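You operate a simulated robot arm through the tools that you are given. There is no shell and no other tool.

You are at the controls of a simulated two-armed robot. One attempt, no reset.

Task
Pick up the tall box that says "57" from the middle of the sample table with one hand, pass it to the other hand and put it on the bench top. Set down upright: tall box.

The check looks at the end state, three seconds after you hand in, the way a careful person would. Anything else that was tipped, shoved, dropped, spilled or broken makes it a failure.

Robot
Two 7-joint arms with two-finger parallel grippers on one trunk, on a base that moves. Base frame: it is fixed to the floor where the robot stands at the start and does not move with it; the origin is under the middle of the robot, x ahead of it, y to its left, z up; the surface under the hand at the start is at about z = 0.75. Lengths are in m, angles in rad, forces in N, time in s.
The left shoulder is at the start at [0.02, 0.17, 1.178], the right one opposite. With the tool pointing down near the work surface each hand reaches from about 0.1 to 0.64 m from the robot's upright axis, wherever it stands, measured 20 degrees to its own side. Places, roughly: bench top (45x25 cm) [-1.7, 1.82, 0.86]. Payload 3.8 kg a hand.
Tool frame (each hand has its own): the origin (TCP) lies between the finger pads and is the grasp point; the fingertips stand 0.03 m ahead of it; z points along the fingers, y is the line along which they close. The gripper opens to 0.11 m. The fingers are 0.02 m wide and 0.01 m thick; the gripper's body (0.048 by 0.112 m) begins 0.055 m behind the TCP.
Orientation is that of the tool frame in the base frame, as [roll, pitch, yaw] about the fixed x, y, z axes, in that order (R = Rz(yaw) Ry(pitch) Rx(roll)). With the fingers straight down and closing along the base's y, the tool's x points along the base's -x, its y along +y and its z along -z.

Tools
- The arms move only by the tool arm_command. It takes "left_series", "right_series" or both (then of equal length, played together; a hand with none holds still); each is one flat list of numbers, 7 for each row, row after row: the shift along the tool's x, y, z in m, then the turn, a rotation vector about the tool's x, y, z in rad, then the opening, from 0 (shut) to 1 (fully open). In form: [dx, dy, dz, rx, ry, rz, grip, dx, dy, dz, rx, ry, rz, grip, ...]. A call has 1 to 20 rows; each row shifts and turns the commanded pose from where the row before left it, along the tool's axes as they then stand. A row lasts 0.2 s, in which the tool goes at most 0.05 m and 0.15 rad; a call with a longer step from one row to the next is refused whole, and so is a gripper value outside its range. A pose out of reach is approached as far as the arm can. The call stops where the force on the tool passes 40 N (or 10 N more than at its start, if that is more) or the arm is blocked; 0.2 s more then pass. Each finger travels about 0.072 m/s and halts on what it meets, pressing with about 41 N; the grip force reading is that of the motor and also rises with nothing between the fingers. The clock runs only during rows and for 0.2 s after the last one: add rows that do not move to give the fingers time. It gives the time, the measured TCP pose, the force on the tool (base axes), the opening and the grip force at its end, in the units of the frame above (readings bear some noise), with the torque about the TCP (base axes, N m) and any sound that the robot's microphone picked up.
- Cameras (640 x 400 px; columns grow to the right, rows downward): "scene" is now at [0.1138, 0.0027, 1.3223]; the picture's right is [0.04, -1.00, 0.00], its down [-0.70, -0.03, -0.71] and it looks along [0.71, 0.03, -0.71] (base axes); focal length 276 px, centre (320, 200). "left" rides on the left gripper at [0.072, -0.017, -0.103] in its tool frame; the picture's right is [0.23, 0.97, 0.00], its down [-0.76, 0.18, -0.62] and it looks along [-0.61, 0.14, 0.78] (tool axes); focal length 222 px, centre (320, 200). "right" rides on the right gripper at [0.072, 0.017, -0.103] in its tool frame; the picture's right is [-0.23, 0.97, 0.00], its down [-0.76, -0.18, -0.62] and it looks along [-0.61, -0.14, 0.78] (tool axes); focal length 222 px, centre (320, 200). There is no depth. A picture from a camera that has moved, and an enlarged one, comes with that camera's place and axes in the base frame and with its lens. The place of the scene camera against the robot may be out by one fixed shift of up to 0.018 m in any direction.
- capture(camera): a new picture of that camera. No time passes.
- move_column(by): moves the trunk up (or, below 0, down) by that many m; the arms and the scene camera ride with it, the base frame stays. It gives what a move gives, with no picture.
- drive_base(legs): drives the robot by 1 to 6 legs, each [ahead, turn to the left] in m and rad, along the robot's own axes; the way and the turn of a leg run together, so that a leg with both is an arc; at most 1.5 m and 3.142 rad a leg. The arms and the cameras ride along, it lands a little off, and it stops where it bumps. It gives what a move gives.
- turn_head(pan, tilt): turns the head with the scene camera to pan (to the left, within 1.396 rad either way) and tilt (down, from -0.506 to 1.204), counted from straight ahead of the robot. It gives what a move gives.
- zoom(camera, box): a new picture of the part [left, top, right, bottom] of that camera's present view, enlarged. No time passes.
- finish_job(): hands the job in; it is judged then, once.

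Places have to be worked out from the pictures, the camera data and where the tool is seen. Open the grippers and draw the arms clear of the work before you hand the job in, unless the task says otherwise.

The tools are called after "Call:" as a command line: name --argument value ..., lists and objects as JSON in quotes. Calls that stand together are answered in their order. arm_command: Moves the arms, as the interface text tells. Its arguments: {"type":"object","properties":{"left_series":{"type":"array"},"right_series":{"type":"array"}},"required":[]} The other tools are called the same way: move_column (by) moves the trunk up or down; drive_base (legs) drives the base; turn_head (pan, tilt) turns the head that bears the scene camera; capture (camera) takes a picture; zoom (camera, box) takes an enlarged picture of a part of a camera's view; finish_job () hands the job in.

At the start:

```text
clock: 0.0
left_position: [0.4775, 0.2032, 1.077]
left_tcp_rot: [-3.14, 0.0, -3.14]
left_force: [-0.7, 0.1, -0.7]
left_wrist_torque: [0.01, -0.02, -0.03]
left_gripper_width: 0.1101
left_gripper_force: 0.1
right_position: [0.5056, -0.2496, 1.0753]
right_tcp_rot: [-3.14, 0.001, 3.141]
right_force: [0.0, -0.8, -0.4]
right_wrist_torque: [0.01, -0.02, -0.02]
right_gripper_width: 0.1099
right_gripper_force: 0.2
trunk travel left (down, up): [-0.275, 0.295]
robot x, y, heading: [0.0006, 0.0023, -0.006]
head pan, tilt (commanded): [0.045, 0.784]
```

scene: 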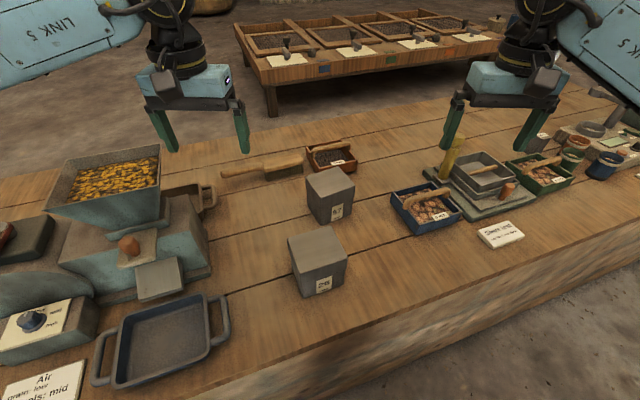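
right: 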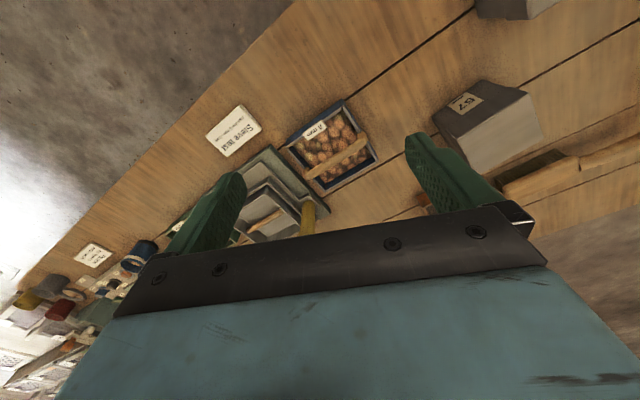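
left: 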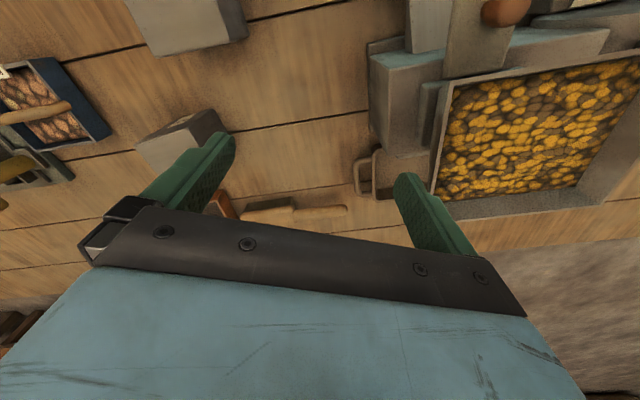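

The scene shows two grey tall boxes in the middle of the table; the farther one seems to read "57" or "67", the nearer one "26". I zoom in to read them.

Call:
zoom --camera "scene" --box '[260, 140, 400, 310]'

Call:
zoom --camera "right" --box '[420, 0, 640, 200]'

```text
2.35 times, centred on (330, 225) of scene
camera zoom: at [0.1138, 0.0027, 1.3223], right [0.04, -1.0, 0.0], down [-0.7, -0.03, -0.71], along [0.71, 0.03, -0.71], focal length 648 px, centre (296, 141)
```

zoom: 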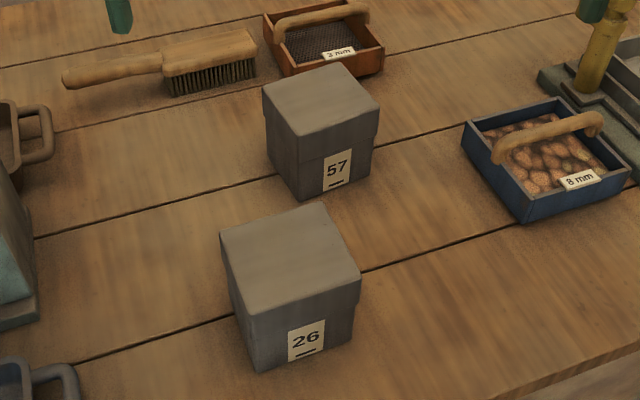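

```text
2.00 times, centred on (530, 100) of right
camera zoom: at [0.4329, -0.2318, 1.178], right [0.23, 0.97, 0.0], down [0.76, -0.18, 0.62], along [0.61, -0.14, -0.78], focal length 444 px, centre (-100, 400)
```

zoom: 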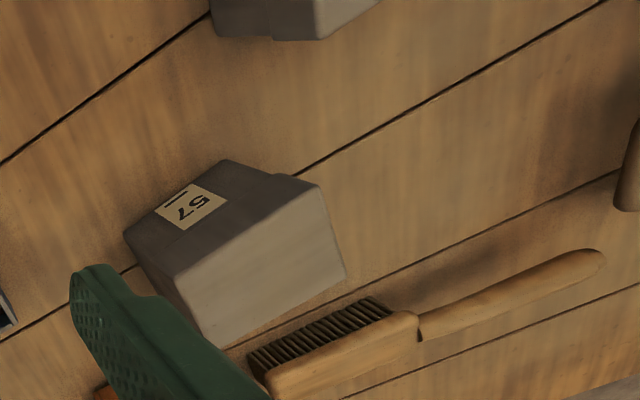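

The box marked "57" is the farther one, standing near (0.62, 0.0) on the table. Before planning the hand-over, I look left with the head toward where the bench should be.

Call:
turn_head --pan 1.39 --tilt 0.3

Call:
capture --camera "scene"

```text
clock: 1.5
left_position: [0.4779, 0.2031, 1.0764]
left_tcp_rot: [-3.141, -0.001, -3.139]
left_force: [0.1, -0.3, -0.5]
left_wrist_torque: [0.02, 0.01, 0.01]
left_gripper_width: 0.1099
left_gripper_force: 0.0
right_position: [0.5053, -0.2503, 1.0774]
right_tcp_rot: [-3.141, 0.0, -3.141]
right_force: [-0.1, -0.3, -0.6]
right_wrist_torque: [-0.02, 0.02, 0.0]
right_gripper_width: 0.11
right_gripper_force: 0.1
trunk travel left (down, up): [-0.275, 0.295]
robot x, y, heading: [0.0027, -0.0038, -0.0]
head pan, tilt (commanded): [1.389, 0.3]
```

```text
taken
camera scene: at [0.0493, 0.0909, 1.3653], right [0.98, -0.18, 0.0], down [-0.05, -0.29, -0.96], along [0.17, 0.94, -0.3], focal length 276 px, centre (320, 200)
```

scene: 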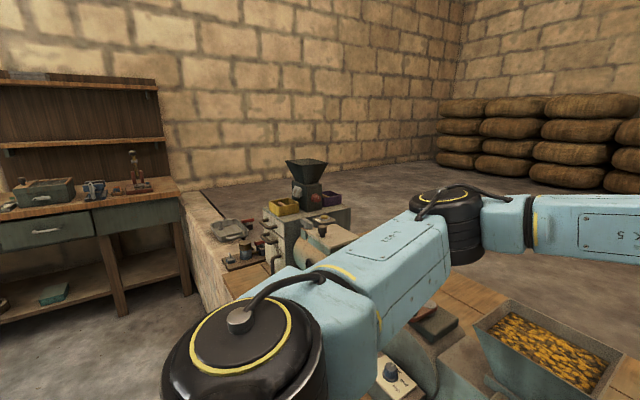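

The bench stands against the wall at +y, to the left and behind. Now I check how the base stands relative to the table edge by looking steeply down.

Call:
turn_head --pan 0.0 --tilt 1.2

Call:
capture --camera "scene"

```text
clock: 3.0
left_position: [0.4784, 0.2031, 1.0757]
left_tcp_rot: [-3.141, 0.0, -3.139]
left_force: [-0.3, -0.2, -0.6]
left_wrist_torque: [0.01, 0.0, 0.01]
left_gripper_width: 0.1102
left_gripper_force: 0.0
right_position: [0.5046, -0.2492, 1.0764]
right_tcp_rot: [-3.141, 0.0, 3.141]
right_force: [-0.5, 0.1, -0.6]
right_wrist_torque: [0.02, 0.01, 0.0]
right_gripper_width: 0.1099
right_gripper_force: 0.0
trunk travel left (down, up): [-0.275, 0.295]
robot x, y, heading: [0.0026, -0.0025, -0.005]
head pan, tilt (commanded): [0.0, 1.201]
```

```text
taken
camera scene: at [0.0883, -0.0008, 1.2932], right [0.0, -1.0, 0.0], down [-0.93, 0.0, -0.36], along [0.36, 0.0, -0.93], focal length 276 px, centre (320, 200)
```

scene: 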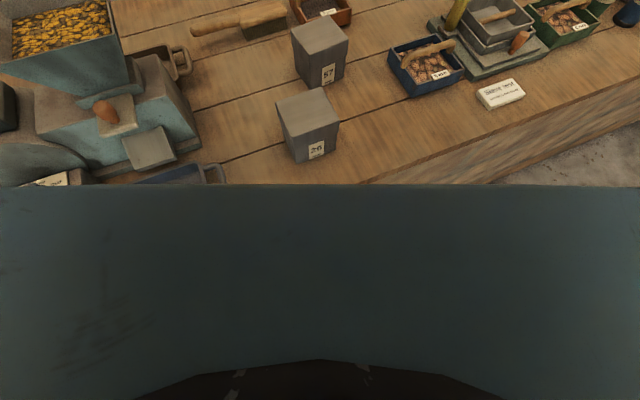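

The chest hides the table edge, but this view shows the box tops well. I zoom in on box 57 from here, to measure its corners.

Call:
zoom --camera "scene" --box '[260, 0, 420, 100]'

Call:
zoom --camera "scene" --box '[0, 0, 260, 190]'

```text
4.00 times, centred on (340, 50) of scene
camera zoom: at [0.0883, -0.0008, 1.2932], right [0.0, -1.0, 0.0], down [-0.93, 0.0, -0.36], along [0.36, 0.0, -0.93], focal length 1102 px, centre (240, 800)
```

zoom: 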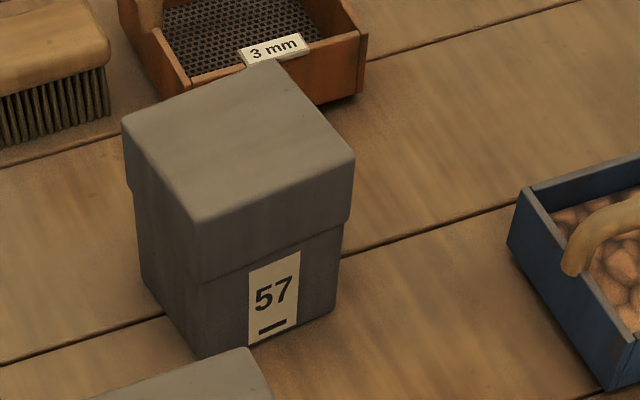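

```text
2.11 times, centred on (130, 95) of scene
camera zoom: at [0.0883, -0.0008, 1.2932], right [0.0, -1.0, 0.0], down [-0.93, 0.0, -0.36], along [0.36, 0.0, -0.93], focal length 580 px, centre (720, 421)
```

zoom: 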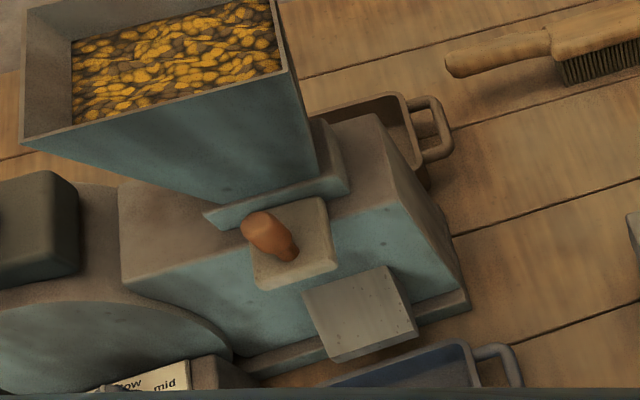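

Box 57 (lid roughly 0.10 × 0.088 m, about 0.10 m tall, turned about 30°) is centred near (0.656, 0.00), a little far for the right hand. I raise the trunk so the arms clear the hopper, then turn left so the box lies on the right hand's side.

Call:
move_column --by 0.2

Call:
drive_base --legs '[[-0.08, 0.0], [0.0, 0.4]]'

Call:
turn_head --pan 1.39 --tilt 0.3

Call:
capture --camera "scene"

```text
clock: 5.2
left_position: [0.4784, 0.2037, 1.2763]
left_tcp_rot: [-3.141, -0.001, -3.139]
left_force: [-0.2, 0.6, -0.3]
left_wrist_torque: [-0.01, 0.02, -0.02]
left_gripper_width: 0.11
left_gripper_force: 0.1
right_position: [0.505, -0.2503, 1.2759]
right_tcp_rot: [-3.141, 0.002, -3.141]
right_force: [0.3, 0.3, -0.1]
right_wrist_torque: [0.0, 0.03, 0.0]
right_gripper_width: 0.11
right_gripper_force: 0.1
trunk travel left (down, up): [-0.475, 0.095]
robot x, y, heading: [-0.0003, 0.0001, -0.002]
head pan, tilt (commanded): [0.0, 1.201]
```

```text
clock: 7.5
left_position: [0.2801, 0.373, 1.2765]
left_tcp_rot: [-3.141, 0.0, -2.74]
left_force: [0.5, 0.2, -0.9]
left_wrist_torque: [0.01, -0.04, -0.03]
left_gripper_width: 0.1102
left_gripper_force: 0.0
right_position: [0.4831, -0.0322, 1.2762]
right_tcp_rot: [-3.141, 0.0, -2.74]
right_force: [-0.6, 0.1, -0.5]
right_wrist_torque: [0.01, -0.02, 0.0]
right_gripper_width: 0.1098
right_gripper_force: 0.2
trunk travel left (down, up): [-0.475, 0.095]
robot x, y, heading: [-0.0823, -0.002, 0.397]
head pan, tilt (commanded): [0.0, 1.201]
```

```text
clock: 9.0
left_position: [0.2796, 0.3739, 1.2756]
left_tcp_rot: [3.141, 0.0, -2.74]
left_force: [0.3, 0.2, 0.9]
left_wrist_torque: [0.03, -0.02, 0.02]
left_gripper_width: 0.11
left_gripper_force: 0.1
right_position: [0.4835, -0.033, 1.2762]
right_tcp_rot: [3.141, 0.002, -2.741]
right_force: [0.1, 0.3, 0.4]
right_wrist_torque: [0.01, 0.02, 0.02]
right_gripper_width: 0.1099
right_gripper_force: 0.0
trunk travel left (down, up): [-0.475, 0.095]
robot x, y, heading: [-0.0792, -0.0037, 0.403]
head pan, tilt (commanded): [1.389, 0.3]
```

```text
taken
camera scene: at [-0.0695, 0.0985, 1.5653], right [0.98, 0.22, 0.0], down [0.06, -0.29, -0.96], along [-0.21, 0.93, -0.3], focal length 276 px, centre (320, 200)
```

scene: 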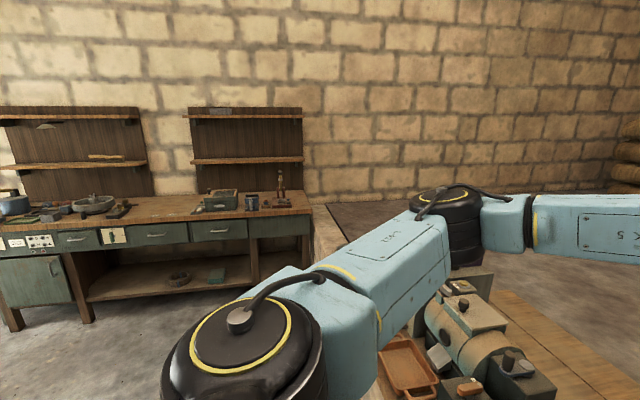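

The bench is visible: long, with drawers and shelves, and the free spot at about pixel (164, 210) matches the given place. I zoom in there.

Call:
zoom --camera "scene" --box '[0, 90, 320, 290]'

Call:
zoom --camera "scene" --box '[60, 150, 260, 275]'

```text
2.00 times, centred on (160, 190) of scene
camera zoom: at [-0.0695, 0.0985, 1.5653], right [0.98, 0.22, 0.0], down [0.06, -0.29, -0.96], along [-0.21, 0.93, -0.3], focal length 551 px, centre (640, 220)
```

zoom: 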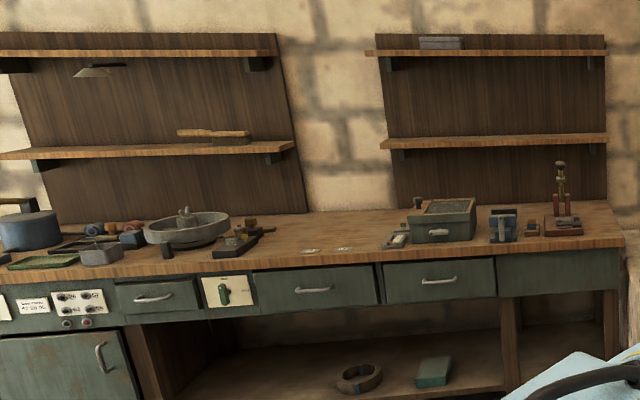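

```text
3.20 times, centred on (160, 212) of scene
camera zoom: at [-0.0695, 0.0985, 1.5653], right [0.98, 0.22, 0.0], down [0.06, -0.29, -0.96], along [-0.21, 0.93, -0.3], focal length 882 px, centre (832, 160)
```

zoom: 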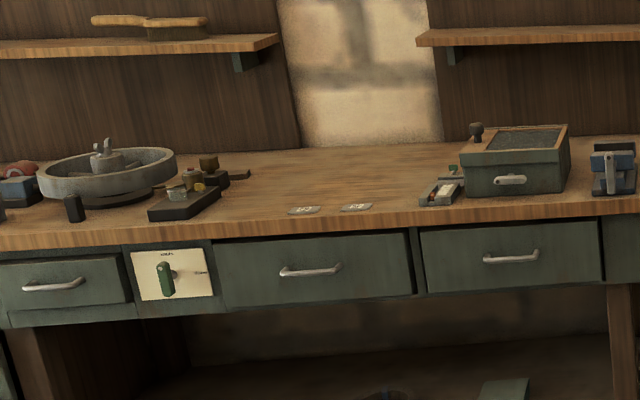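

The bench's free spot is clear between the black block and the small box; only two flat tags lie near its front edge. Now I look back at the table to measure box 57 from the new stance.

Call:
turn_head --pan -0.4 --tilt 0.9

Call:
capture --camera "scene"

Call:
zoom --camera "scene" --box '[240, 80, 400, 180]'

Call:
capture --camera "right"

```text
clock: 10.8
left_position: [0.2799, 0.3748, 1.276]
left_tcp_rot: [-3.141, 0.0, -2.741]
left_force: [0.6, -0.4, -0.5]
left_wrist_torque: [0.0, 0.03, 0.02]
left_gripper_width: 0.1102
left_gripper_force: 0.0
right_position: [0.4834, -0.0329, 1.2762]
right_tcp_rot: [-3.141, 0.0, -2.741]
right_force: [1.2, 0.2, -0.3]
right_wrist_torque: [0.0, 0.01, -0.03]
right_gripper_width: 0.1098
right_gripper_force: 0.1
trunk travel left (down, up): [-0.475, 0.095]
robot x, y, heading: [-0.0812, 0.0009, 0.405]
head pan, tilt (commanded): [-0.4, 0.901]
```

```text
taken
camera scene: at [0.0262, 0.0074, 1.513], right [0.0, -1.0, 0.0], down [-0.78, 0.0, -0.62], along [0.62, 0.0, -0.78], focal length 276 px, centre (320, 200)
```

scene: 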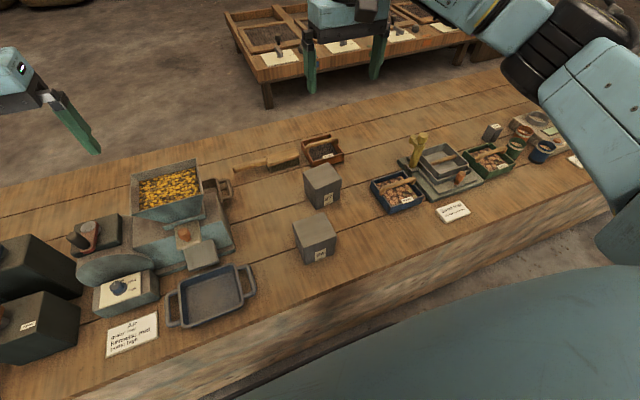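

```text
4.00 times, centred on (320, 130) of scene
camera zoom: at [0.0262, 0.0074, 1.513], right [0.0, -1.0, 0.0], down [-0.78, 0.0, -0.62], along [0.62, 0.0, -0.78], focal length 1102 px, centre (320, 480)
```

zoom: 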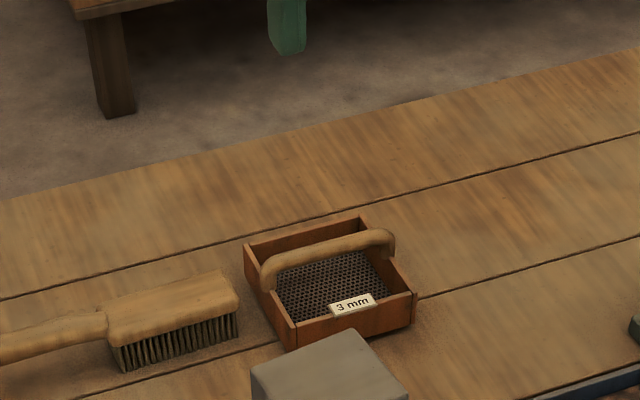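

```text
taken
camera right: at [0.4094, -0.0445, 1.378], right [-0.17, 0.99, 0.0], down [0.77, 0.13, 0.62], along [0.61, 0.11, -0.78], focal length 222 px, centre (320, 200)
```

right: 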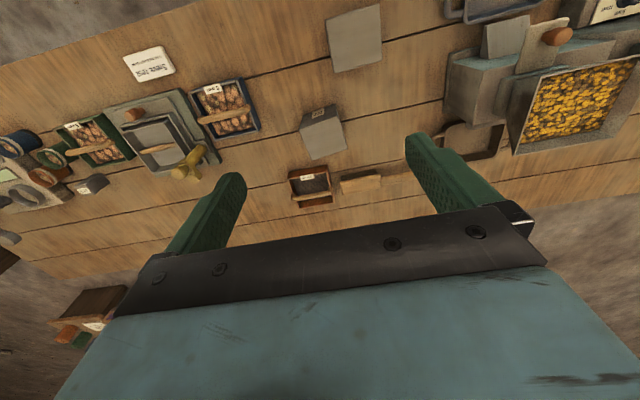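

The right wrist camera sees box 57 well, and it is not affected by the head-camera offset. I zoom it for an accurate measurement.

Call:
zoom --camera "right" --box '[280, 90, 376, 150]'

Call:
zoom --camera "right" --box '[270, 90, 400, 220]'

Call:
zoom --camera "scene" --box '[270, 140, 390, 270]'

```text
6.67 times, centred on (328, 120) of right
camera zoom: at [0.4094, -0.0445, 1.378], right [-0.17, 0.99, 0.0], down [0.77, 0.13, 0.62], along [0.61, 0.11, -0.78], focal length 1481 px, centre (267, 733)
```

zoom: 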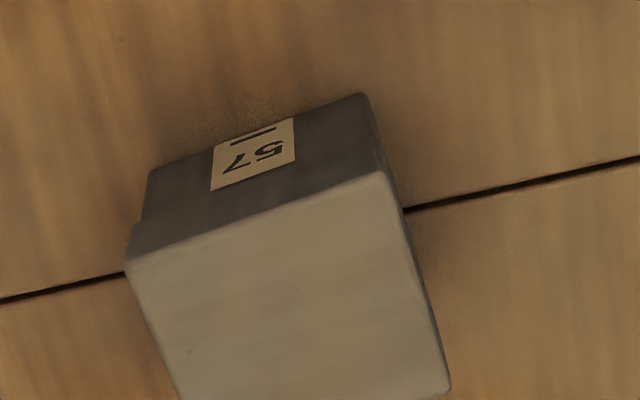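

```text
3.08 times, centred on (335, 155) of right
camera zoom: at [0.4094, -0.0445, 1.378], right [-0.17, 0.99, 0.0], down [0.77, 0.13, 0.62], along [0.61, 0.11, -0.78], focal length 684 px, centre (274, 338)
```

zoom: 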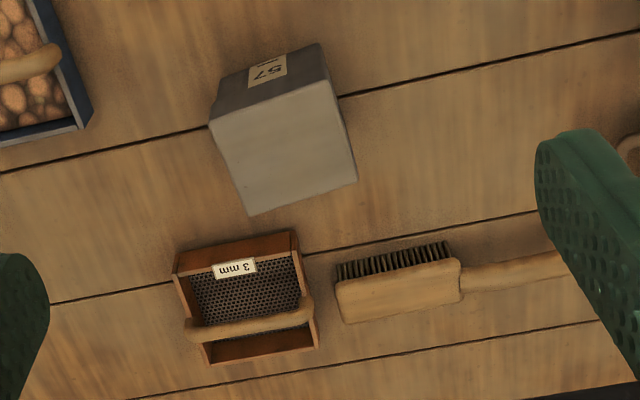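

```text
3.08 times, centred on (330, 205) of scene
camera zoom: at [0.0262, 0.0074, 1.513], right [0.0, -1.0, 0.0], down [-0.78, 0.0, -0.62], along [0.62, 0.0, -0.78], focal length 848 px, centre (289, 185)
```

zoom: 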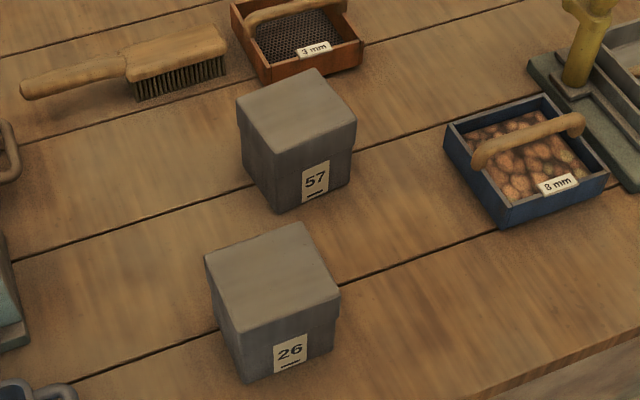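

From the wrist camera, box 57's lid centre is near (0.635, 0.005), top about z = 0.855, its depth axis turned 29.5°. I'll retract and raise the left arm, and turn the right hand about 83° so its fingers will close across the box's narrower side (~0.086 m).

Call:
arm_command --left_series '[0.04, 0, -0.025, 0, 0, 0, 1, 0.04, 0, -0.025, 0, 0, 0, 1, 0.04, 0, -0.025, 0, 0, 0, 1, 0.04, 0, -0.025, 0, 0, 0, 1, 0.04, 0, -0.025, 0, 0, 0, 1, 0, 0, 0, 0, 0, 0, 1, 0, 0, 0, 0, 0, 0, 1, 0, 0, 0, 0, 0, 0, 1, 0, 0, 0, 0, 0, 0, 1, 0, 0, 0, 0, 0, 0, 1]' --right_series '[0, 0, 0, 0, 0, 0.1456, 1, 0, 0, 0, 0, 0, 0.1456, 1, 0, 0, 0, 0, 0, 0.1456, 1, 0, 0, 0, 0, 0, 0.1456, 1, 0, 0, 0, 0, 0, 0.1456, 1, 0, 0, 0, 0, 0, 0.1456, 1, 0, 0, 0, 0, 0, 0.1456, 1, 0, 0, 0, 0, 0, 0.1456, 1, 0, 0, 0, 0, 0, 0.1456, 1, 0, 0, 0, 0, 0, 0.1456, 1]'

```text
clock: 13.0
left_position: [0.0961, 0.2946, 1.4006]
left_tcp_rot: [-3.141, -0.001, -2.74]
left_force: [-0.2, -0.4, -0.4]
left_wrist_torque: [-0.02, 0.0, 0.02]
left_gripper_width: 0.1098
left_gripper_force: 0.1
right_position: [0.482, -0.0328, 1.2759]
right_tcp_rot: [3.141, -0.001, 2.083]
right_force: [0.7, -0.4, -0.2]
right_wrist_torque: [-0.02, -0.05, 0.02]
right_gripper_width: 0.1101
right_gripper_force: 0.1
trunk travel left (down, up): [-0.475, 0.095]
robot x, y, heading: [-0.0808, -0.0019, 0.401]
head pan, tilt (commanded): [-0.4, 0.901]
```

The right hand is turned to yaw 2.083 and the left arm is retracted. I drive ahead 0.08 m to bring the box within reach.

Call:
drive_base --legs '[[0.08, 0.0]]'

Call:
move_column --by -0.1

Call:
capture --camera "right"

Call:
capture --camera "scene"

```text
clock: 14.0
left_position: [0.1687, 0.3257, 1.3992]
left_tcp_rot: [-3.141, 0.0, -2.741]
left_force: [0.6, 0.1, -0.3]
left_wrist_torque: [-0.03, 0.06, -0.01]
left_gripper_width: 0.11
left_gripper_force: 0.0
right_position: [0.5555, -0.0022, 1.2756]
right_tcp_rot: [3.141, 0.0, 2.085]
right_force: [0.0, -0.1, 0.7]
right_wrist_torque: [0.01, 0.02, 0.01]
right_gripper_width: 0.11
right_gripper_force: 0.0
trunk travel left (down, up): [-0.475, 0.095]
robot x, y, heading: [-0.008, 0.0273, 0.402]
head pan, tilt (commanded): [-0.4, 0.901]
```

```text
clock: 15.4
left_position: [0.168, 0.3252, 1.2998]
left_tcp_rot: [-3.141, -0.001, -2.741]
left_force: [0.0, -0.7, 0.1]
left_wrist_torque: [0.0, 0.02, 0.0]
left_gripper_width: 0.11
left_gripper_force: 0.0
right_position: [0.5543, -0.0024, 1.1775]
right_tcp_rot: [3.141, 0.0, 2.085]
right_force: [0.0, 0.1, 0.3]
right_wrist_torque: [0.03, -0.03, -0.01]
right_gripper_width: 0.11
right_gripper_force: 0.1
trunk travel left (down, up): [-0.375, 0.195]
robot x, y, heading: [-0.007, 0.0313, 0.405]
head pan, tilt (commanded): [-0.4, 0.901]
```

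```text
taken
camera right: at [0.5337, 0.0697, 1.2785], right [0.96, 0.28, 0.0], down [0.22, -0.75, 0.62], along [0.18, -0.6, -0.78], focal length 222 px, centre (320, 200)
```

right: 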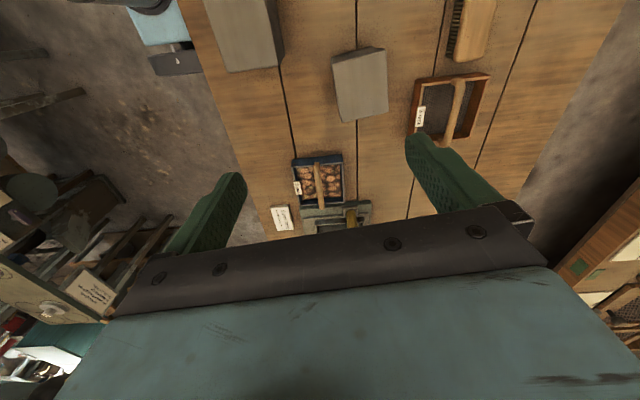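

```text
taken
camera scene: at [0.0984, 0.0378, 1.4131], right [0.0, -1.0, 0.0], down [-0.78, 0.0, -0.62], along [0.62, 0.0, -0.78], focal length 276 px, centre (320, 200)
```

scene: 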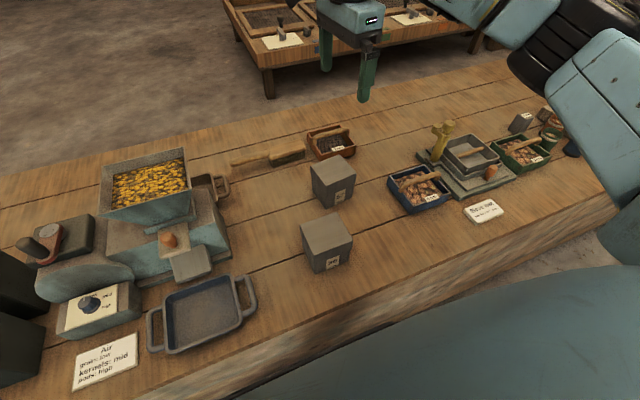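

The view agrees with the estimate. I move the right hand over the box (offset 16 mm toward its right end, leaving room for the left hand later), stopping at z ≈ 1.0 to re-measure.

Call:
arm_command --right_series '[-0.0097, 0.0147, 0.0355, 0, 0, 0, 1, -0.0097, 0.0147, 0.0355, 0, 0, 0, 1, -0.0097, 0.0147, 0.0355, 0, 0, 0, 1, -0.0097, 0.0147, 0.0355, 0, 0, 0, 1, -0.0097, 0.0147, 0.0355, 0, 0, 0, 1, 0, 0, 0, 0, 0, 0, 1]'

Call:
capture --camera "right"

Call:
capture --camera "scene"

```text
clock: 16.8
left_position: [0.1677, 0.3259, 1.3003]
left_tcp_rot: [-3.141, 0.0, -2.74]
left_force: [-0.6, -0.3, 0.8]
left_wrist_torque: [0.02, 0.02, -0.01]
left_gripper_width: 0.1102
left_gripper_force: 0.0
right_position: [0.6436, -0.0087, 0.9986]
right_tcp_rot: [3.141, 0.0, 2.088]
right_force: [0.0, 0.5, 0.0]
right_wrist_torque: [0.0, -0.01, -0.03]
right_gripper_width: 0.1103
right_gripper_force: 0.0
trunk travel left (down, up): [-0.375, 0.195]
robot x, y, heading: [-0.0087, 0.0305, 0.399]
head pan, tilt (commanded): [-0.4, 0.901]
```

```text
taken
camera right: at [0.6222, 0.0639, 1.1016], right [0.96, 0.28, 0.0], down [0.22, -0.75, 0.62], along [0.18, -0.6, -0.78], focal length 222 px, centre (320, 200)
```

right: 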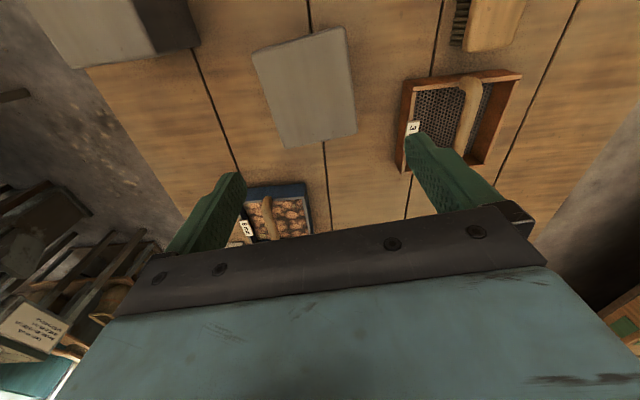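

```text
taken
camera scene: at [0.0982, 0.0376, 1.4131], right [0.0, -1.0, 0.0], down [-0.78, 0.0, -0.62], along [0.62, 0.0, -0.78], focal length 276 px, centre (320, 200)
```

scene: 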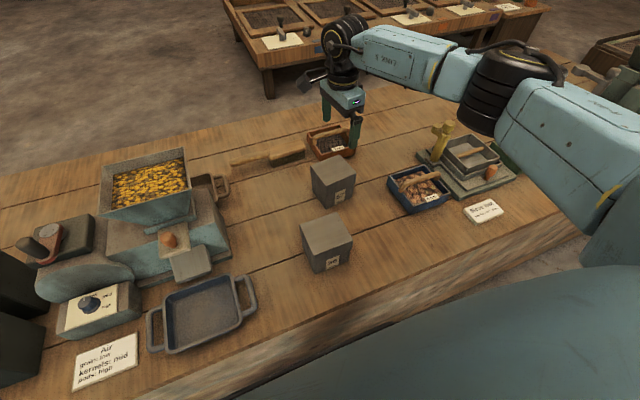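

The hand is now at (0.644, -0.009, 0.999). I zoom the wrist view to refine the lid's corners relative to the tool.

Call:
zoom --camera "right" --box '[220, 10, 400, 160]'

```text
2.67 times, centred on (310, 85) of right
camera zoom: at [0.6222, 0.0639, 1.1016], right [0.96, 0.28, 0.0], down [0.22, -0.75, 0.62], along [0.18, -0.6, -0.78], focal length 592 px, centre (347, 507)
```

zoom: 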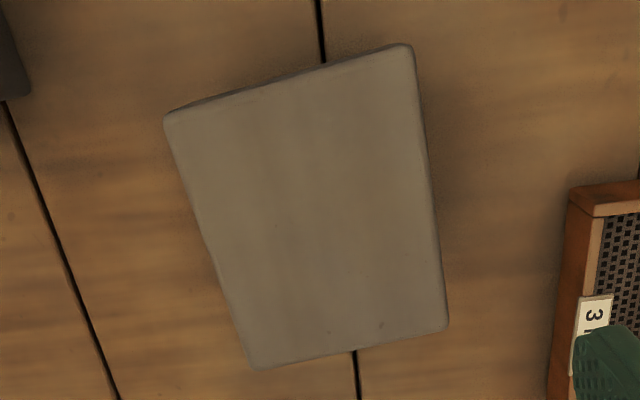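

In the tool frame the lid spans x −0.034…0.064 and y −0.049…0.037, well aligned; I need −6 mm along tool y to centre. I descend to TCP z ≈ 0.85 with that correction, fingers open.

Call:
arm_command --right_series '[0, -0.003, 0, 0, 0, 0, 1, 0, -0.003, 0.02, 0, 0, 0, 1, 0, 0, 0.03, 0, 0, 0, 1, 0, 0, 0.03, 0, 0, 0, 1, 0, 0, 0.03, 0, 0, 0, 1, 0, 0, 0.0185, 0, 0, 0, 1, 0, 0, 0, 0, 0, 0, 1]'

Call:
capture --camera "right"

Call:
zoom --camera "scene" --box '[260, 80, 420, 220]'

```text
clock: 18.4
left_position: [0.1692, 0.3265, 1.3004]
left_tcp_rot: [-3.141, 0.0, -2.739]
left_force: [0.2, 0.2, -0.7]
left_wrist_torque: [-0.01, 0.0, -0.01]
left_gripper_width: 0.1099
left_gripper_force: 0.1
right_position: [0.6377, -0.0116, 0.8695]
right_tcp_rot: [3.14, -0.001, 2.088]
right_force: [-0.4, -0.3, -0.2]
right_wrist_torque: [0.0, 0.0, -0.01]
right_gripper_width: 0.11
right_gripper_force: 0.1
trunk travel left (down, up): [-0.375, 0.195]
robot x, y, heading: [-0.0047, 0.028, 0.397]
head pan, tilt (commanded): [-0.4, 0.901]
```

```text
taken
camera right: at [0.6165, 0.0612, 0.9721], right [0.96, 0.28, 0.0], down [0.22, -0.75, 0.62], along [0.18, -0.6, -0.78], focal length 222 px, centre (320, 200)
```

right: 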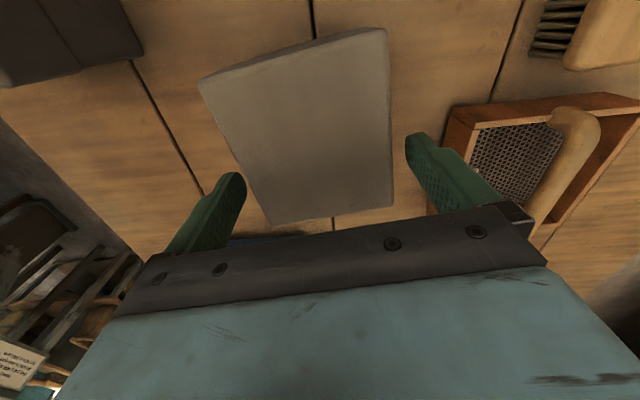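

```text
2.86 times, centred on (340, 150) of scene
camera zoom: at [0.0986, 0.0378, 1.413], right [0.0, -1.0, 0.0], down [-0.78, 0.0, -0.62], along [0.62, 0.0, -0.78], focal length 787 px, centre (263, 343)
```

zoom: 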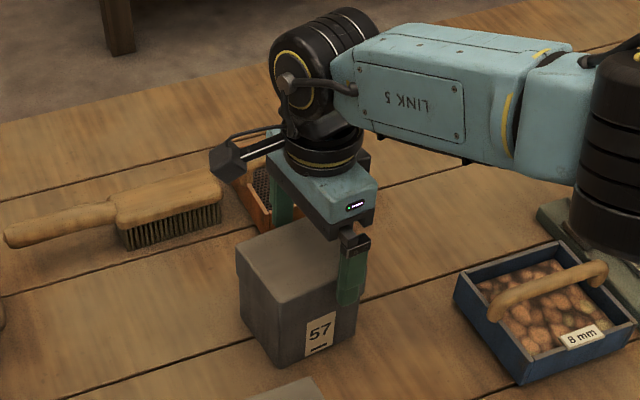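

TCP is at z 0.8695 (I summed 20 mm short), tips just at the lid's sides. I check the alignment in the wrist view before going lower.

Call:
zoom --camera "right" --box '[160, 10, 480, 250]'

```text
1.67 times, centred on (320, 130) of right
camera zoom: at [0.6165, 0.0612, 0.9721], right [0.96, 0.28, 0.0], down [0.22, -0.75, 0.62], along [0.18, -0.6, -0.78], focal length 370 px, centre (320, 317)
```

zoom: 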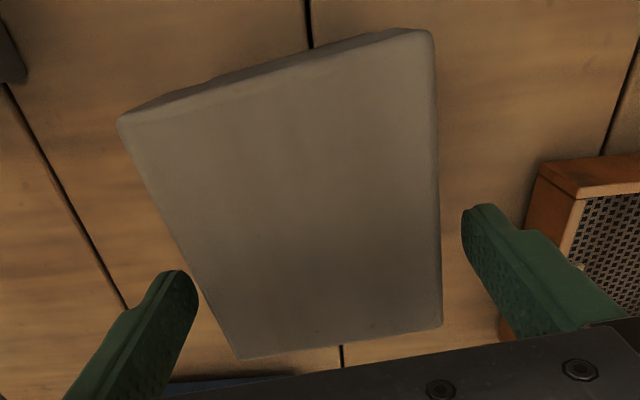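

Centred to within 1 mm, lid top at z ≈ 0.857. I go down 18 mm more and close the fingers.

Call:
arm_command --right_series '[0, 0, 0.009, 0, 0, 0, 1, 0, 0, 0.009, 0, 0, 0, 1, 0, 0, 0, 0, 0, 0, 1, 0, 0, 0, 0, 0, 0, 0.5, 0, 0, 0, 0, 0, 0, 0, 0, 0, 0, 0, 0, 0, 0, 0, 0, 0, 0, 0, 0, 0]'

Call:
capture --camera "right"

```text
clock: 20.0
left_position: [0.1679, 0.3257, 1.2995]
left_tcp_rot: [3.141, 0.001, -2.741]
left_force: [0.7, 0.3, -0.2]
left_wrist_torque: [-0.03, 0.01, 0.0]
left_gripper_width: 0.1098
left_gripper_force: 0.2
right_position: [0.6379, -0.0124, 0.8525]
right_tcp_rot: [-3.141, 0.001, 2.087]
right_force: [-0.2, -0.8, -0.2]
right_wrist_torque: [-0.03, -0.01, -0.04]
right_gripper_width: 0.0893
right_gripper_force: 41.1
trunk travel left (down, up): [-0.375, 0.195]
robot x, y, heading: [-0.0091, 0.0322, 0.402]
head pan, tilt (commanded): [-0.4, 0.901]
```

```text
taken
camera right: at [0.6166, 0.0606, 0.954], right [0.96, 0.28, 0.0], down [0.22, -0.75, 0.62], along [0.18, -0.6, -0.78], focal length 222 px, centre (320, 200)
```

right: 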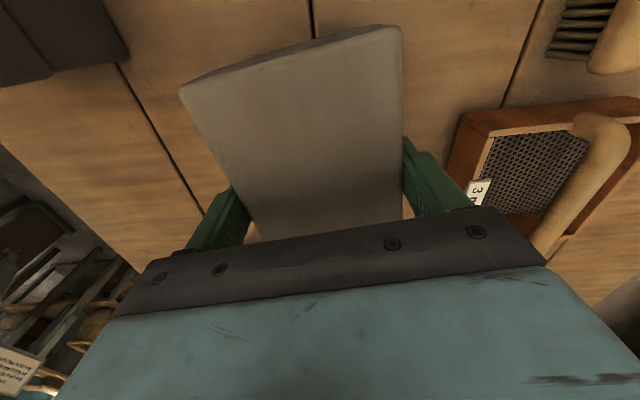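

The fingers closed at 0.0893 m with 41 N on the lid sides. I lift 4 cm gently and check that the whole box comes along.

Call:
arm_command --right_series '[0, 0, -0.005, 0, 0, 0, 0, 0, 0, -0.01, 0, 0, 0, 0, 0, 0, -0.01, 0, 0, 0, 0, 0, 0, -0.015, 0, 0, 0, 0, 0, 0, 0, 0, 0, 0, 0]'

Call:
zoom --camera "scene" --box '[260, 80, 420, 220]'

Call:
capture --camera "right"

```text
clock: 21.2
left_position: [0.1695, 0.3257, 1.3]
left_tcp_rot: [3.14, -0.001, -2.741]
left_force: [0.1, 0.1, -0.5]
left_wrist_torque: [0.02, 0.0, 0.0]
left_gripper_width: 0.11
left_gripper_force: 0.2
right_position: [0.639, -0.0121, 0.8928]
right_tcp_rot: [3.141, -0.001, 2.086]
right_force: [0.3, -0.2, -2.0]
right_wrist_torque: [0.0, -0.04, -0.02]
right_gripper_width: 0.0896
right_gripper_force: 41.3
trunk travel left (down, up): [-0.375, 0.195]
robot x, y, heading: [-0.007, 0.0251, 0.398]
head pan, tilt (commanded): [-0.4, 0.901]
```

```text
2.86 times, centred on (340, 150) of scene
camera zoom: at [0.0988, 0.0379, 1.413], right [0.0, -1.0, 0.0], down [-0.78, 0.0, -0.62], along [0.62, 0.0, -0.78], focal length 787 px, centre (263, 343)
```

zoom: 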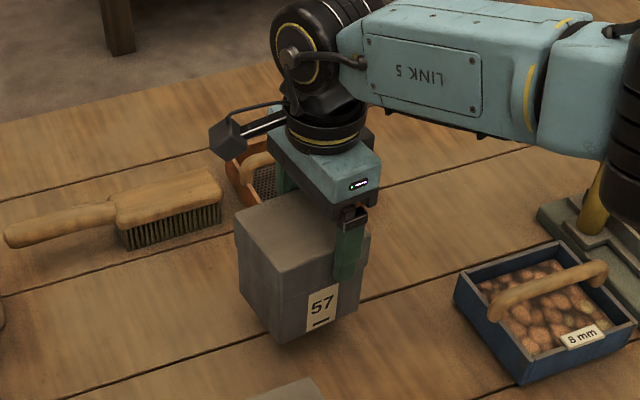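

```text
taken
camera right: at [0.617, 0.0606, 0.9946], right [0.96, 0.28, 0.0], down [0.22, -0.75, 0.62], along [0.18, -0.6, -0.78], focal length 222 px, centre (320, 200)
```

right: 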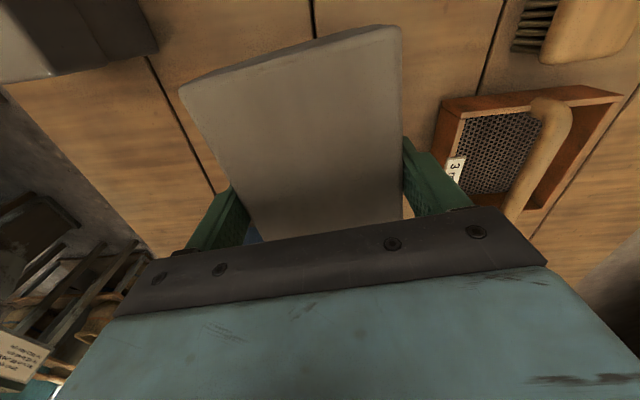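

The whole box came up cleanly, hanging straight; it weighs only about 0.2 kg. I lift it higher, well above everything on the table.

Call:
arm_command --right_series '[0, 0, -0.03, 0, 0, 0, 0, 0, 0, -0.04, 0, 0, 0, 0, 0, 0, -0.04, 0, 0, 0, 0, 0, 0, -0.04, 0, 0, 0, 0, 0, 0, -0.04, 0, 0, 0, 0, 0, 0, -0.02, 0, 0, 0, 0, 0, 0, 0, 0, 0, 0, 0]'

Call:
capture --camera "scene"

```text
clock: 22.8
left_position: [0.1688, 0.326, 1.2998]
left_tcp_rot: [-3.14, 0.0, -2.74]
left_force: [0.1, 0.4, -0.2]
left_wrist_torque: [0.0, -0.01, 0.03]
left_gripper_width: 0.11
left_gripper_force: 0.1
right_position: [0.6359, -0.0117, 1.1021]
right_tcp_rot: [-3.141, 0.001, 2.086]
right_force: [0.2, -0.3, -1.3]
right_wrist_torque: [-0.03, -0.03, 0.0]
right_gripper_width: 0.0895
right_gripper_force: 40.5
trunk travel left (down, up): [-0.375, 0.195]
robot x, y, heading: [-0.0095, 0.0295, 0.402]
head pan, tilt (commanded): [-0.4, 0.901]
```

```text
taken
camera scene: at [0.0988, 0.0378, 1.413], right [0.0, -1.0, 0.0], down [-0.78, 0.0, -0.62], along [0.62, 0.0, -0.78], focal length 276 px, centre (320, 200)
```

scene: 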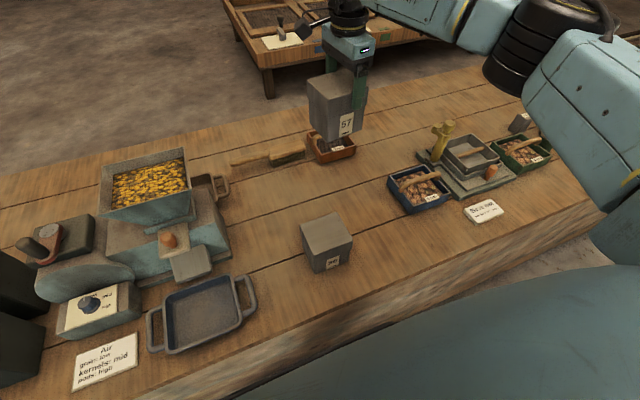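

The box hangs well above the table. I back the robot straight away from the table so the hand-over happens over free floor, keeping the elbow and arms clear.

Call:
drive_base --legs '[[-0.45, 0.0]]'

Call:
turn_head --pan 0.0 --tilt 0.8

Call:
capture --camera "scene"

```text
clock: 25.5
left_position: [-0.2417, 0.1521, 1.3005]
left_tcp_rot: [3.14, 0.0, -2.742]
left_force: [-0.9, 0.5, -0.7]
left_wrist_torque: [-0.01, -0.01, -0.02]
left_gripper_width: 0.1101
left_gripper_force: 0.0
right_position: [0.2274, -0.1857, 1.1024]
right_tcp_rot: [3.141, -0.001, 2.083]
right_force: [-0.1, -0.4, -1.8]
right_wrist_torque: [-0.01, -0.02, 0.02]
right_gripper_width: 0.0895
right_gripper_force: 40.6
trunk travel left (down, up): [-0.375, 0.195]
robot x, y, heading: [-0.4168, -0.1418, 0.396]
head pan, tilt (commanded): [-0.4, 0.901]
```

```text
clock: 26.3
left_position: [-0.2404, 0.1513, 1.3006]
left_tcp_rot: [3.142, 0.001, -2.741]
left_force: [-0.1, 0.1, -0.1]
left_wrist_torque: [0.0, 0.0, 0.0]
left_gripper_width: 0.11
left_gripper_force: 0.1
right_position: [0.2278, -0.1848, 1.1021]
right_tcp_rot: [-3.141, 0.001, 2.083]
right_force: [-0.1, -0.9, -1.6]
right_wrist_torque: [-0.03, -0.06, 0.01]
right_gripper_width: 0.0894
right_gripper_force: 41.2
trunk travel left (down, up): [-0.375, 0.195]
robot x, y, heading: [-0.4161, -0.1407, 0.399]
head pan, tilt (commanded): [0.0, 0.799]
```

```text
taken
camera scene: at [-0.3123, -0.1038, 1.4209], right [0.39, -0.92, 0.0], down [-0.66, -0.28, -0.7], along [0.64, 0.27, -0.72], focal length 276 px, centre (320, 200)
```

scene: 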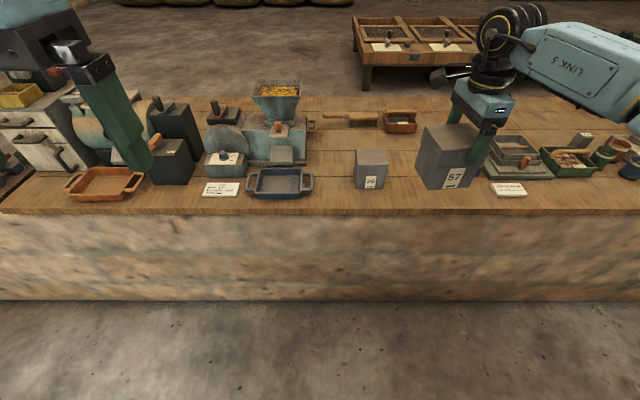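

Robot is now at (−0.416, −0.141), 0.7 m back from the table edge region. I bring the right hand with the box to the front-centre while turning it, and swing the left hand out and start orienting it for a slanted side grasp.

Call:
arm_command --left_series '[-0.011, 0.026, 0.01, 0, 0, 0, 1, -0.011, 0.026, 0.01, 0, 0, 0, 1, -0.011, 0.026, 0.01, 0, 0, 0, 1, -0.011, 0.026, 0.01, 0, 0, 0, 1, -0.011, 0.026, 0.01, 0, 0, 0, 1, 0, 0, 0, 0, 0, 0.131, 1, 0, 0, 0, 0, 0, 0.131, 1, 0, 0, 0, 0, 0, 0.131, 1, 0, 0, 0, 0, 0, 0.131, 1, 0, 0, 0, 0, 0, 0.131, 1, 0, 0, 0, 0, 0, 0.131, 1]' --right_series '[0.0393, -0.0049, 0, 0, 0, 0, 0, 0.0393, -0.0049, 0, 0, 0, 0, 0, 0.0393, -0.0049, 0, 0, 0, 0, 0, 0.0393, -0.0049, 0, 0, 0, 0, 0, 0.0393, -0.0049, 0, 0, 0, 0, 0, 0.0393, -0.0049, 0, 0, 0, 0, 0, 0, 0, 0, 0, 0, -0.1344, 0, 0, 0, 0, 0, 0, -0.1344, 0, 0, 0, 0, 0, 0, -0.1344, 0, 0, 0, 0, 0, 0, -0.1344, 0, 0, 0, 0, 0, 0, -0.1344, 0]'

Call:
capture --camera "scene"

```text
clock: 28.7
left_position: [-0.2403, 0.2935, 1.2491]
left_tcp_rot: [-3.141, 0.001, 2.752]
left_force: [-0.1, 0.6, -0.5]
left_wrist_torque: [0.05, 0.0, 0.03]
left_gripper_width: 0.1099
left_gripper_force: 0.0
right_position: [0.086, 0.0055, 1.1033]
right_tcp_rot: [-3.142, 0.002, 2.761]
right_force: [0.0, 0.1, -1.6]
right_wrist_torque: [0.0, -0.03, 0.02]
right_gripper_width: 0.0895
right_gripper_force: 40.8
trunk travel left (down, up): [-0.375, 0.195]
robot x, y, heading: [-0.421, -0.1431, 0.398]
head pan, tilt (commanded): [0.0, 0.799]
```

```text
taken
camera scene: at [-0.3124, -0.1037, 1.4209], right [0.39, -0.92, 0.0], down [-0.66, -0.28, -0.7], along [0.64, 0.27, -0.72], focal length 276 px, centre (320, 200)
```

scene: 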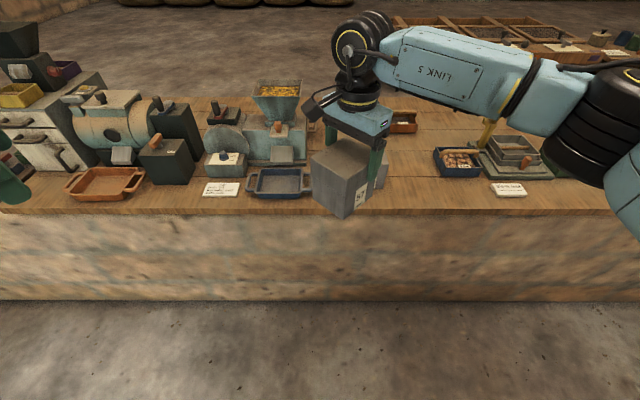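

The box is front-centre in the right hand, label side visible. Next I tilt the left hand about 55° so that it points slantwise toward the box.

Call:
arm_command --left_series '[0, 0, 0, 0, -0.137, 0, 1, 0, 0, 0, 0, -0.137, 0, 1, 0, 0, 0, 0, -0.137, 0, 1, 0, 0, 0, 0, -0.137, 0, 1, 0, 0, 0, 0, -0.137, 0, 1, 0, 0, 0, 0, -0.137, 0, 1, 0, 0, 0, 0, -0.137, 0, 1, 0, 0, 0, 0, 0, 0, 1]'

Call:
turn_head --pan 0.3 --tilt 0.5

Call:
capture --camera "scene"

Call:
capture --camera "left"

```text
clock: 30.5
left_position: [-0.2579, 0.2644, 1.2781]
left_tcp_rot: [-3.139, 0.96, 2.759]
left_force: [0.6, -0.3, -0.3]
left_wrist_torque: [0.0, 0.01, 0.0]
left_gripper_width: 0.1103
left_gripper_force: 0.0
left hand out of reach, approached as far as the arm can: row 4, 5, 6, 7
right_position: [0.0861, 0.0056, 1.1013]
right_tcp_rot: [-3.142, 0.002, 2.757]
right_force: [-1.0, -0.6, -1.6]
right_wrist_torque: [-0.03, -0.02, 0.02]
right_gripper_width: 0.0895
right_gripper_force: 41.3
trunk travel left (down, up): [-0.375, 0.195]
robot x, y, heading: [-0.4174, -0.1412, 0.401]
head pan, tilt (commanded): [0.0, 0.799]
```

```text
clock: 31.3
left_position: [-0.256, 0.2639, 1.2774]
left_tcp_rot: [-3.139, 0.958, 2.757]
left_force: [0.8, -0.4, 0.3]
left_wrist_torque: [-0.02, 0.02, 0.04]
left_gripper_width: 0.1098
left_gripper_force: 0.0
right_position: [0.0855, 0.005, 1.102]
right_tcp_rot: [3.141, -0.001, 2.756]
right_force: [-0.5, 0.4, -1.9]
right_wrist_torque: [0.01, -0.04, -0.05]
right_gripper_width: 0.0893
right_gripper_force: 41.5
trunk travel left (down, up): [-0.375, 0.195]
robot x, y, heading: [-0.416, -0.1435, 0.394]
head pan, tilt (commanded): [0.3, 0.499]
```

```text
taken
camera scene: at [-0.317, -0.0765, 1.4468], right [0.64, -0.77, 0.0], down [-0.37, -0.31, -0.88], along [0.67, 0.56, -0.48], focal length 276 px, centre (320, 200)
```

scene: 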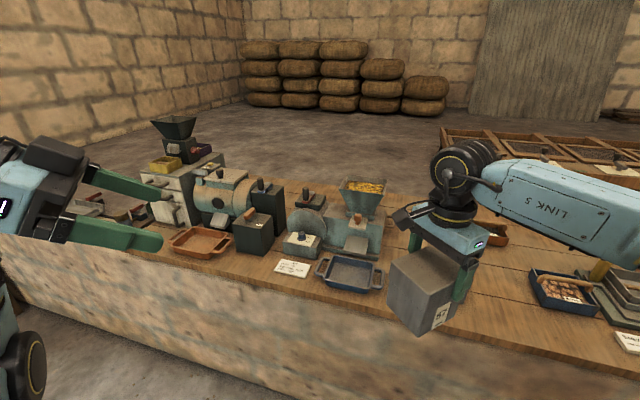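

```text
taken
camera left: at [-0.3808, 0.2959, 1.2783], right [0.24, 0.95, -0.19], down [0.0, 0.19, 0.98], along [0.97, -0.24, 0.05], focal length 222 px, centre (320, 200)
```

left: 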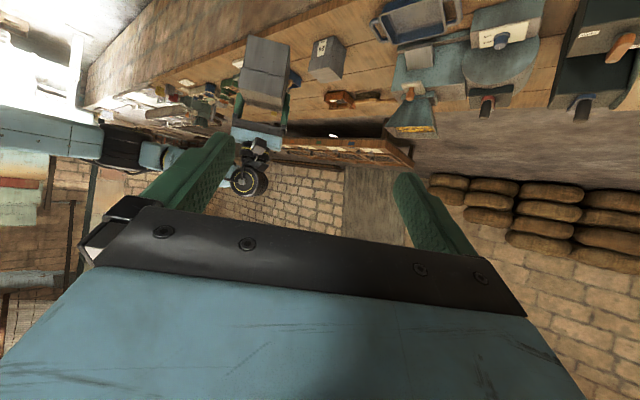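

The left hand reached the tilt but was shifted because it was too close to the body. I move it forward toward a pre-grasp point about 16 cm from the box along its pointing direction.

Call:
arm_command --left_series '[-0.0058, -0.0139, 0.0345, 0, 0, 0, 1, -0.0058, -0.0139, 0.0345, 0, 0, 0, 1, -0.0058, -0.0139, 0.0345, 0, 0, 0, 1, -0.0058, -0.0139, 0.0345, 0, 0, 0, 1, -0.0058, -0.0139, 0.0345, 0, 0, 0, 1, -0.0058, -0.0139, 0.0345, 0, 0, 0, 1, -0.0058, -0.0139, 0.0345, 0, 0, 0, 1, -0.0058, -0.0139, 0.0345, 0, 0, 0, 1, 0, 0, 0, 0, 0, 0, 1]'

Call:
capture --camera "scene"

Call:
capture --camera "left"

```text
clock: 33.3
left_position: [-0.0599, 0.0732, 1.1601]
left_tcp_rot: [-3.14, 0.96, 2.754]
left_force: [0.3, 0.3, 0.6]
left_wrist_torque: [-0.05, 0.04, 0.0]
left_gripper_width: 0.1101
left_gripper_force: 0.0
left hand out of reach, approached as far as the arm can: row 2, 3
right_position: [0.0845, 0.0064, 1.1004]
right_tcp_rot: [3.141, 0.0, 2.757]
right_force: [-0.2, 0.6, -0.9]
right_wrist_torque: [-0.02, -0.05, 0.02]
right_gripper_width: 0.0894
right_gripper_force: 40.9
trunk travel left (down, up): [-0.375, 0.195]
robot x, y, heading: [-0.417, -0.1386, 0.397]
head pan, tilt (commanded): [0.3, 0.499]
```

```text
taken
camera scene: at [-0.3177, -0.0761, 1.4469], right [0.64, -0.77, 0.0], down [-0.37, -0.31, -0.88], along [0.67, 0.56, -0.48], focal length 276 px, centre (320, 200)
```

scene: 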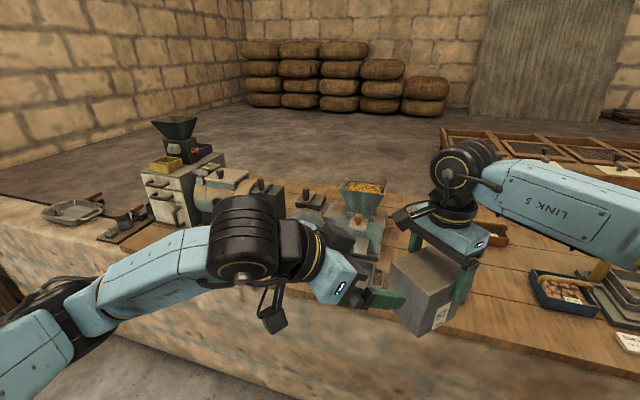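

```text
taken
camera left: at [-0.1829, 0.105, 1.1603], right [0.25, 0.95, -0.19], down [0.0, 0.19, 0.98], along [0.97, -0.24, 0.05], focal length 222 px, centre (320, 200)
```

left: 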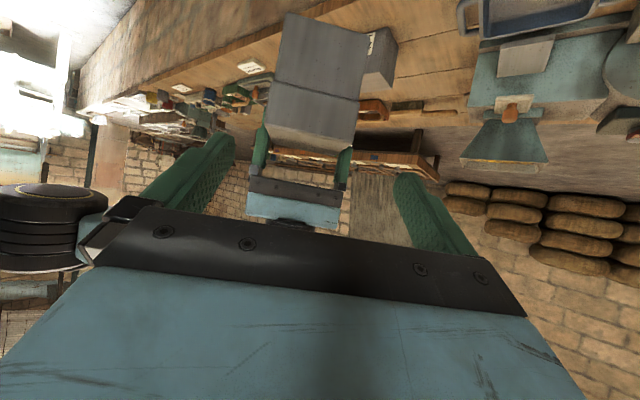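

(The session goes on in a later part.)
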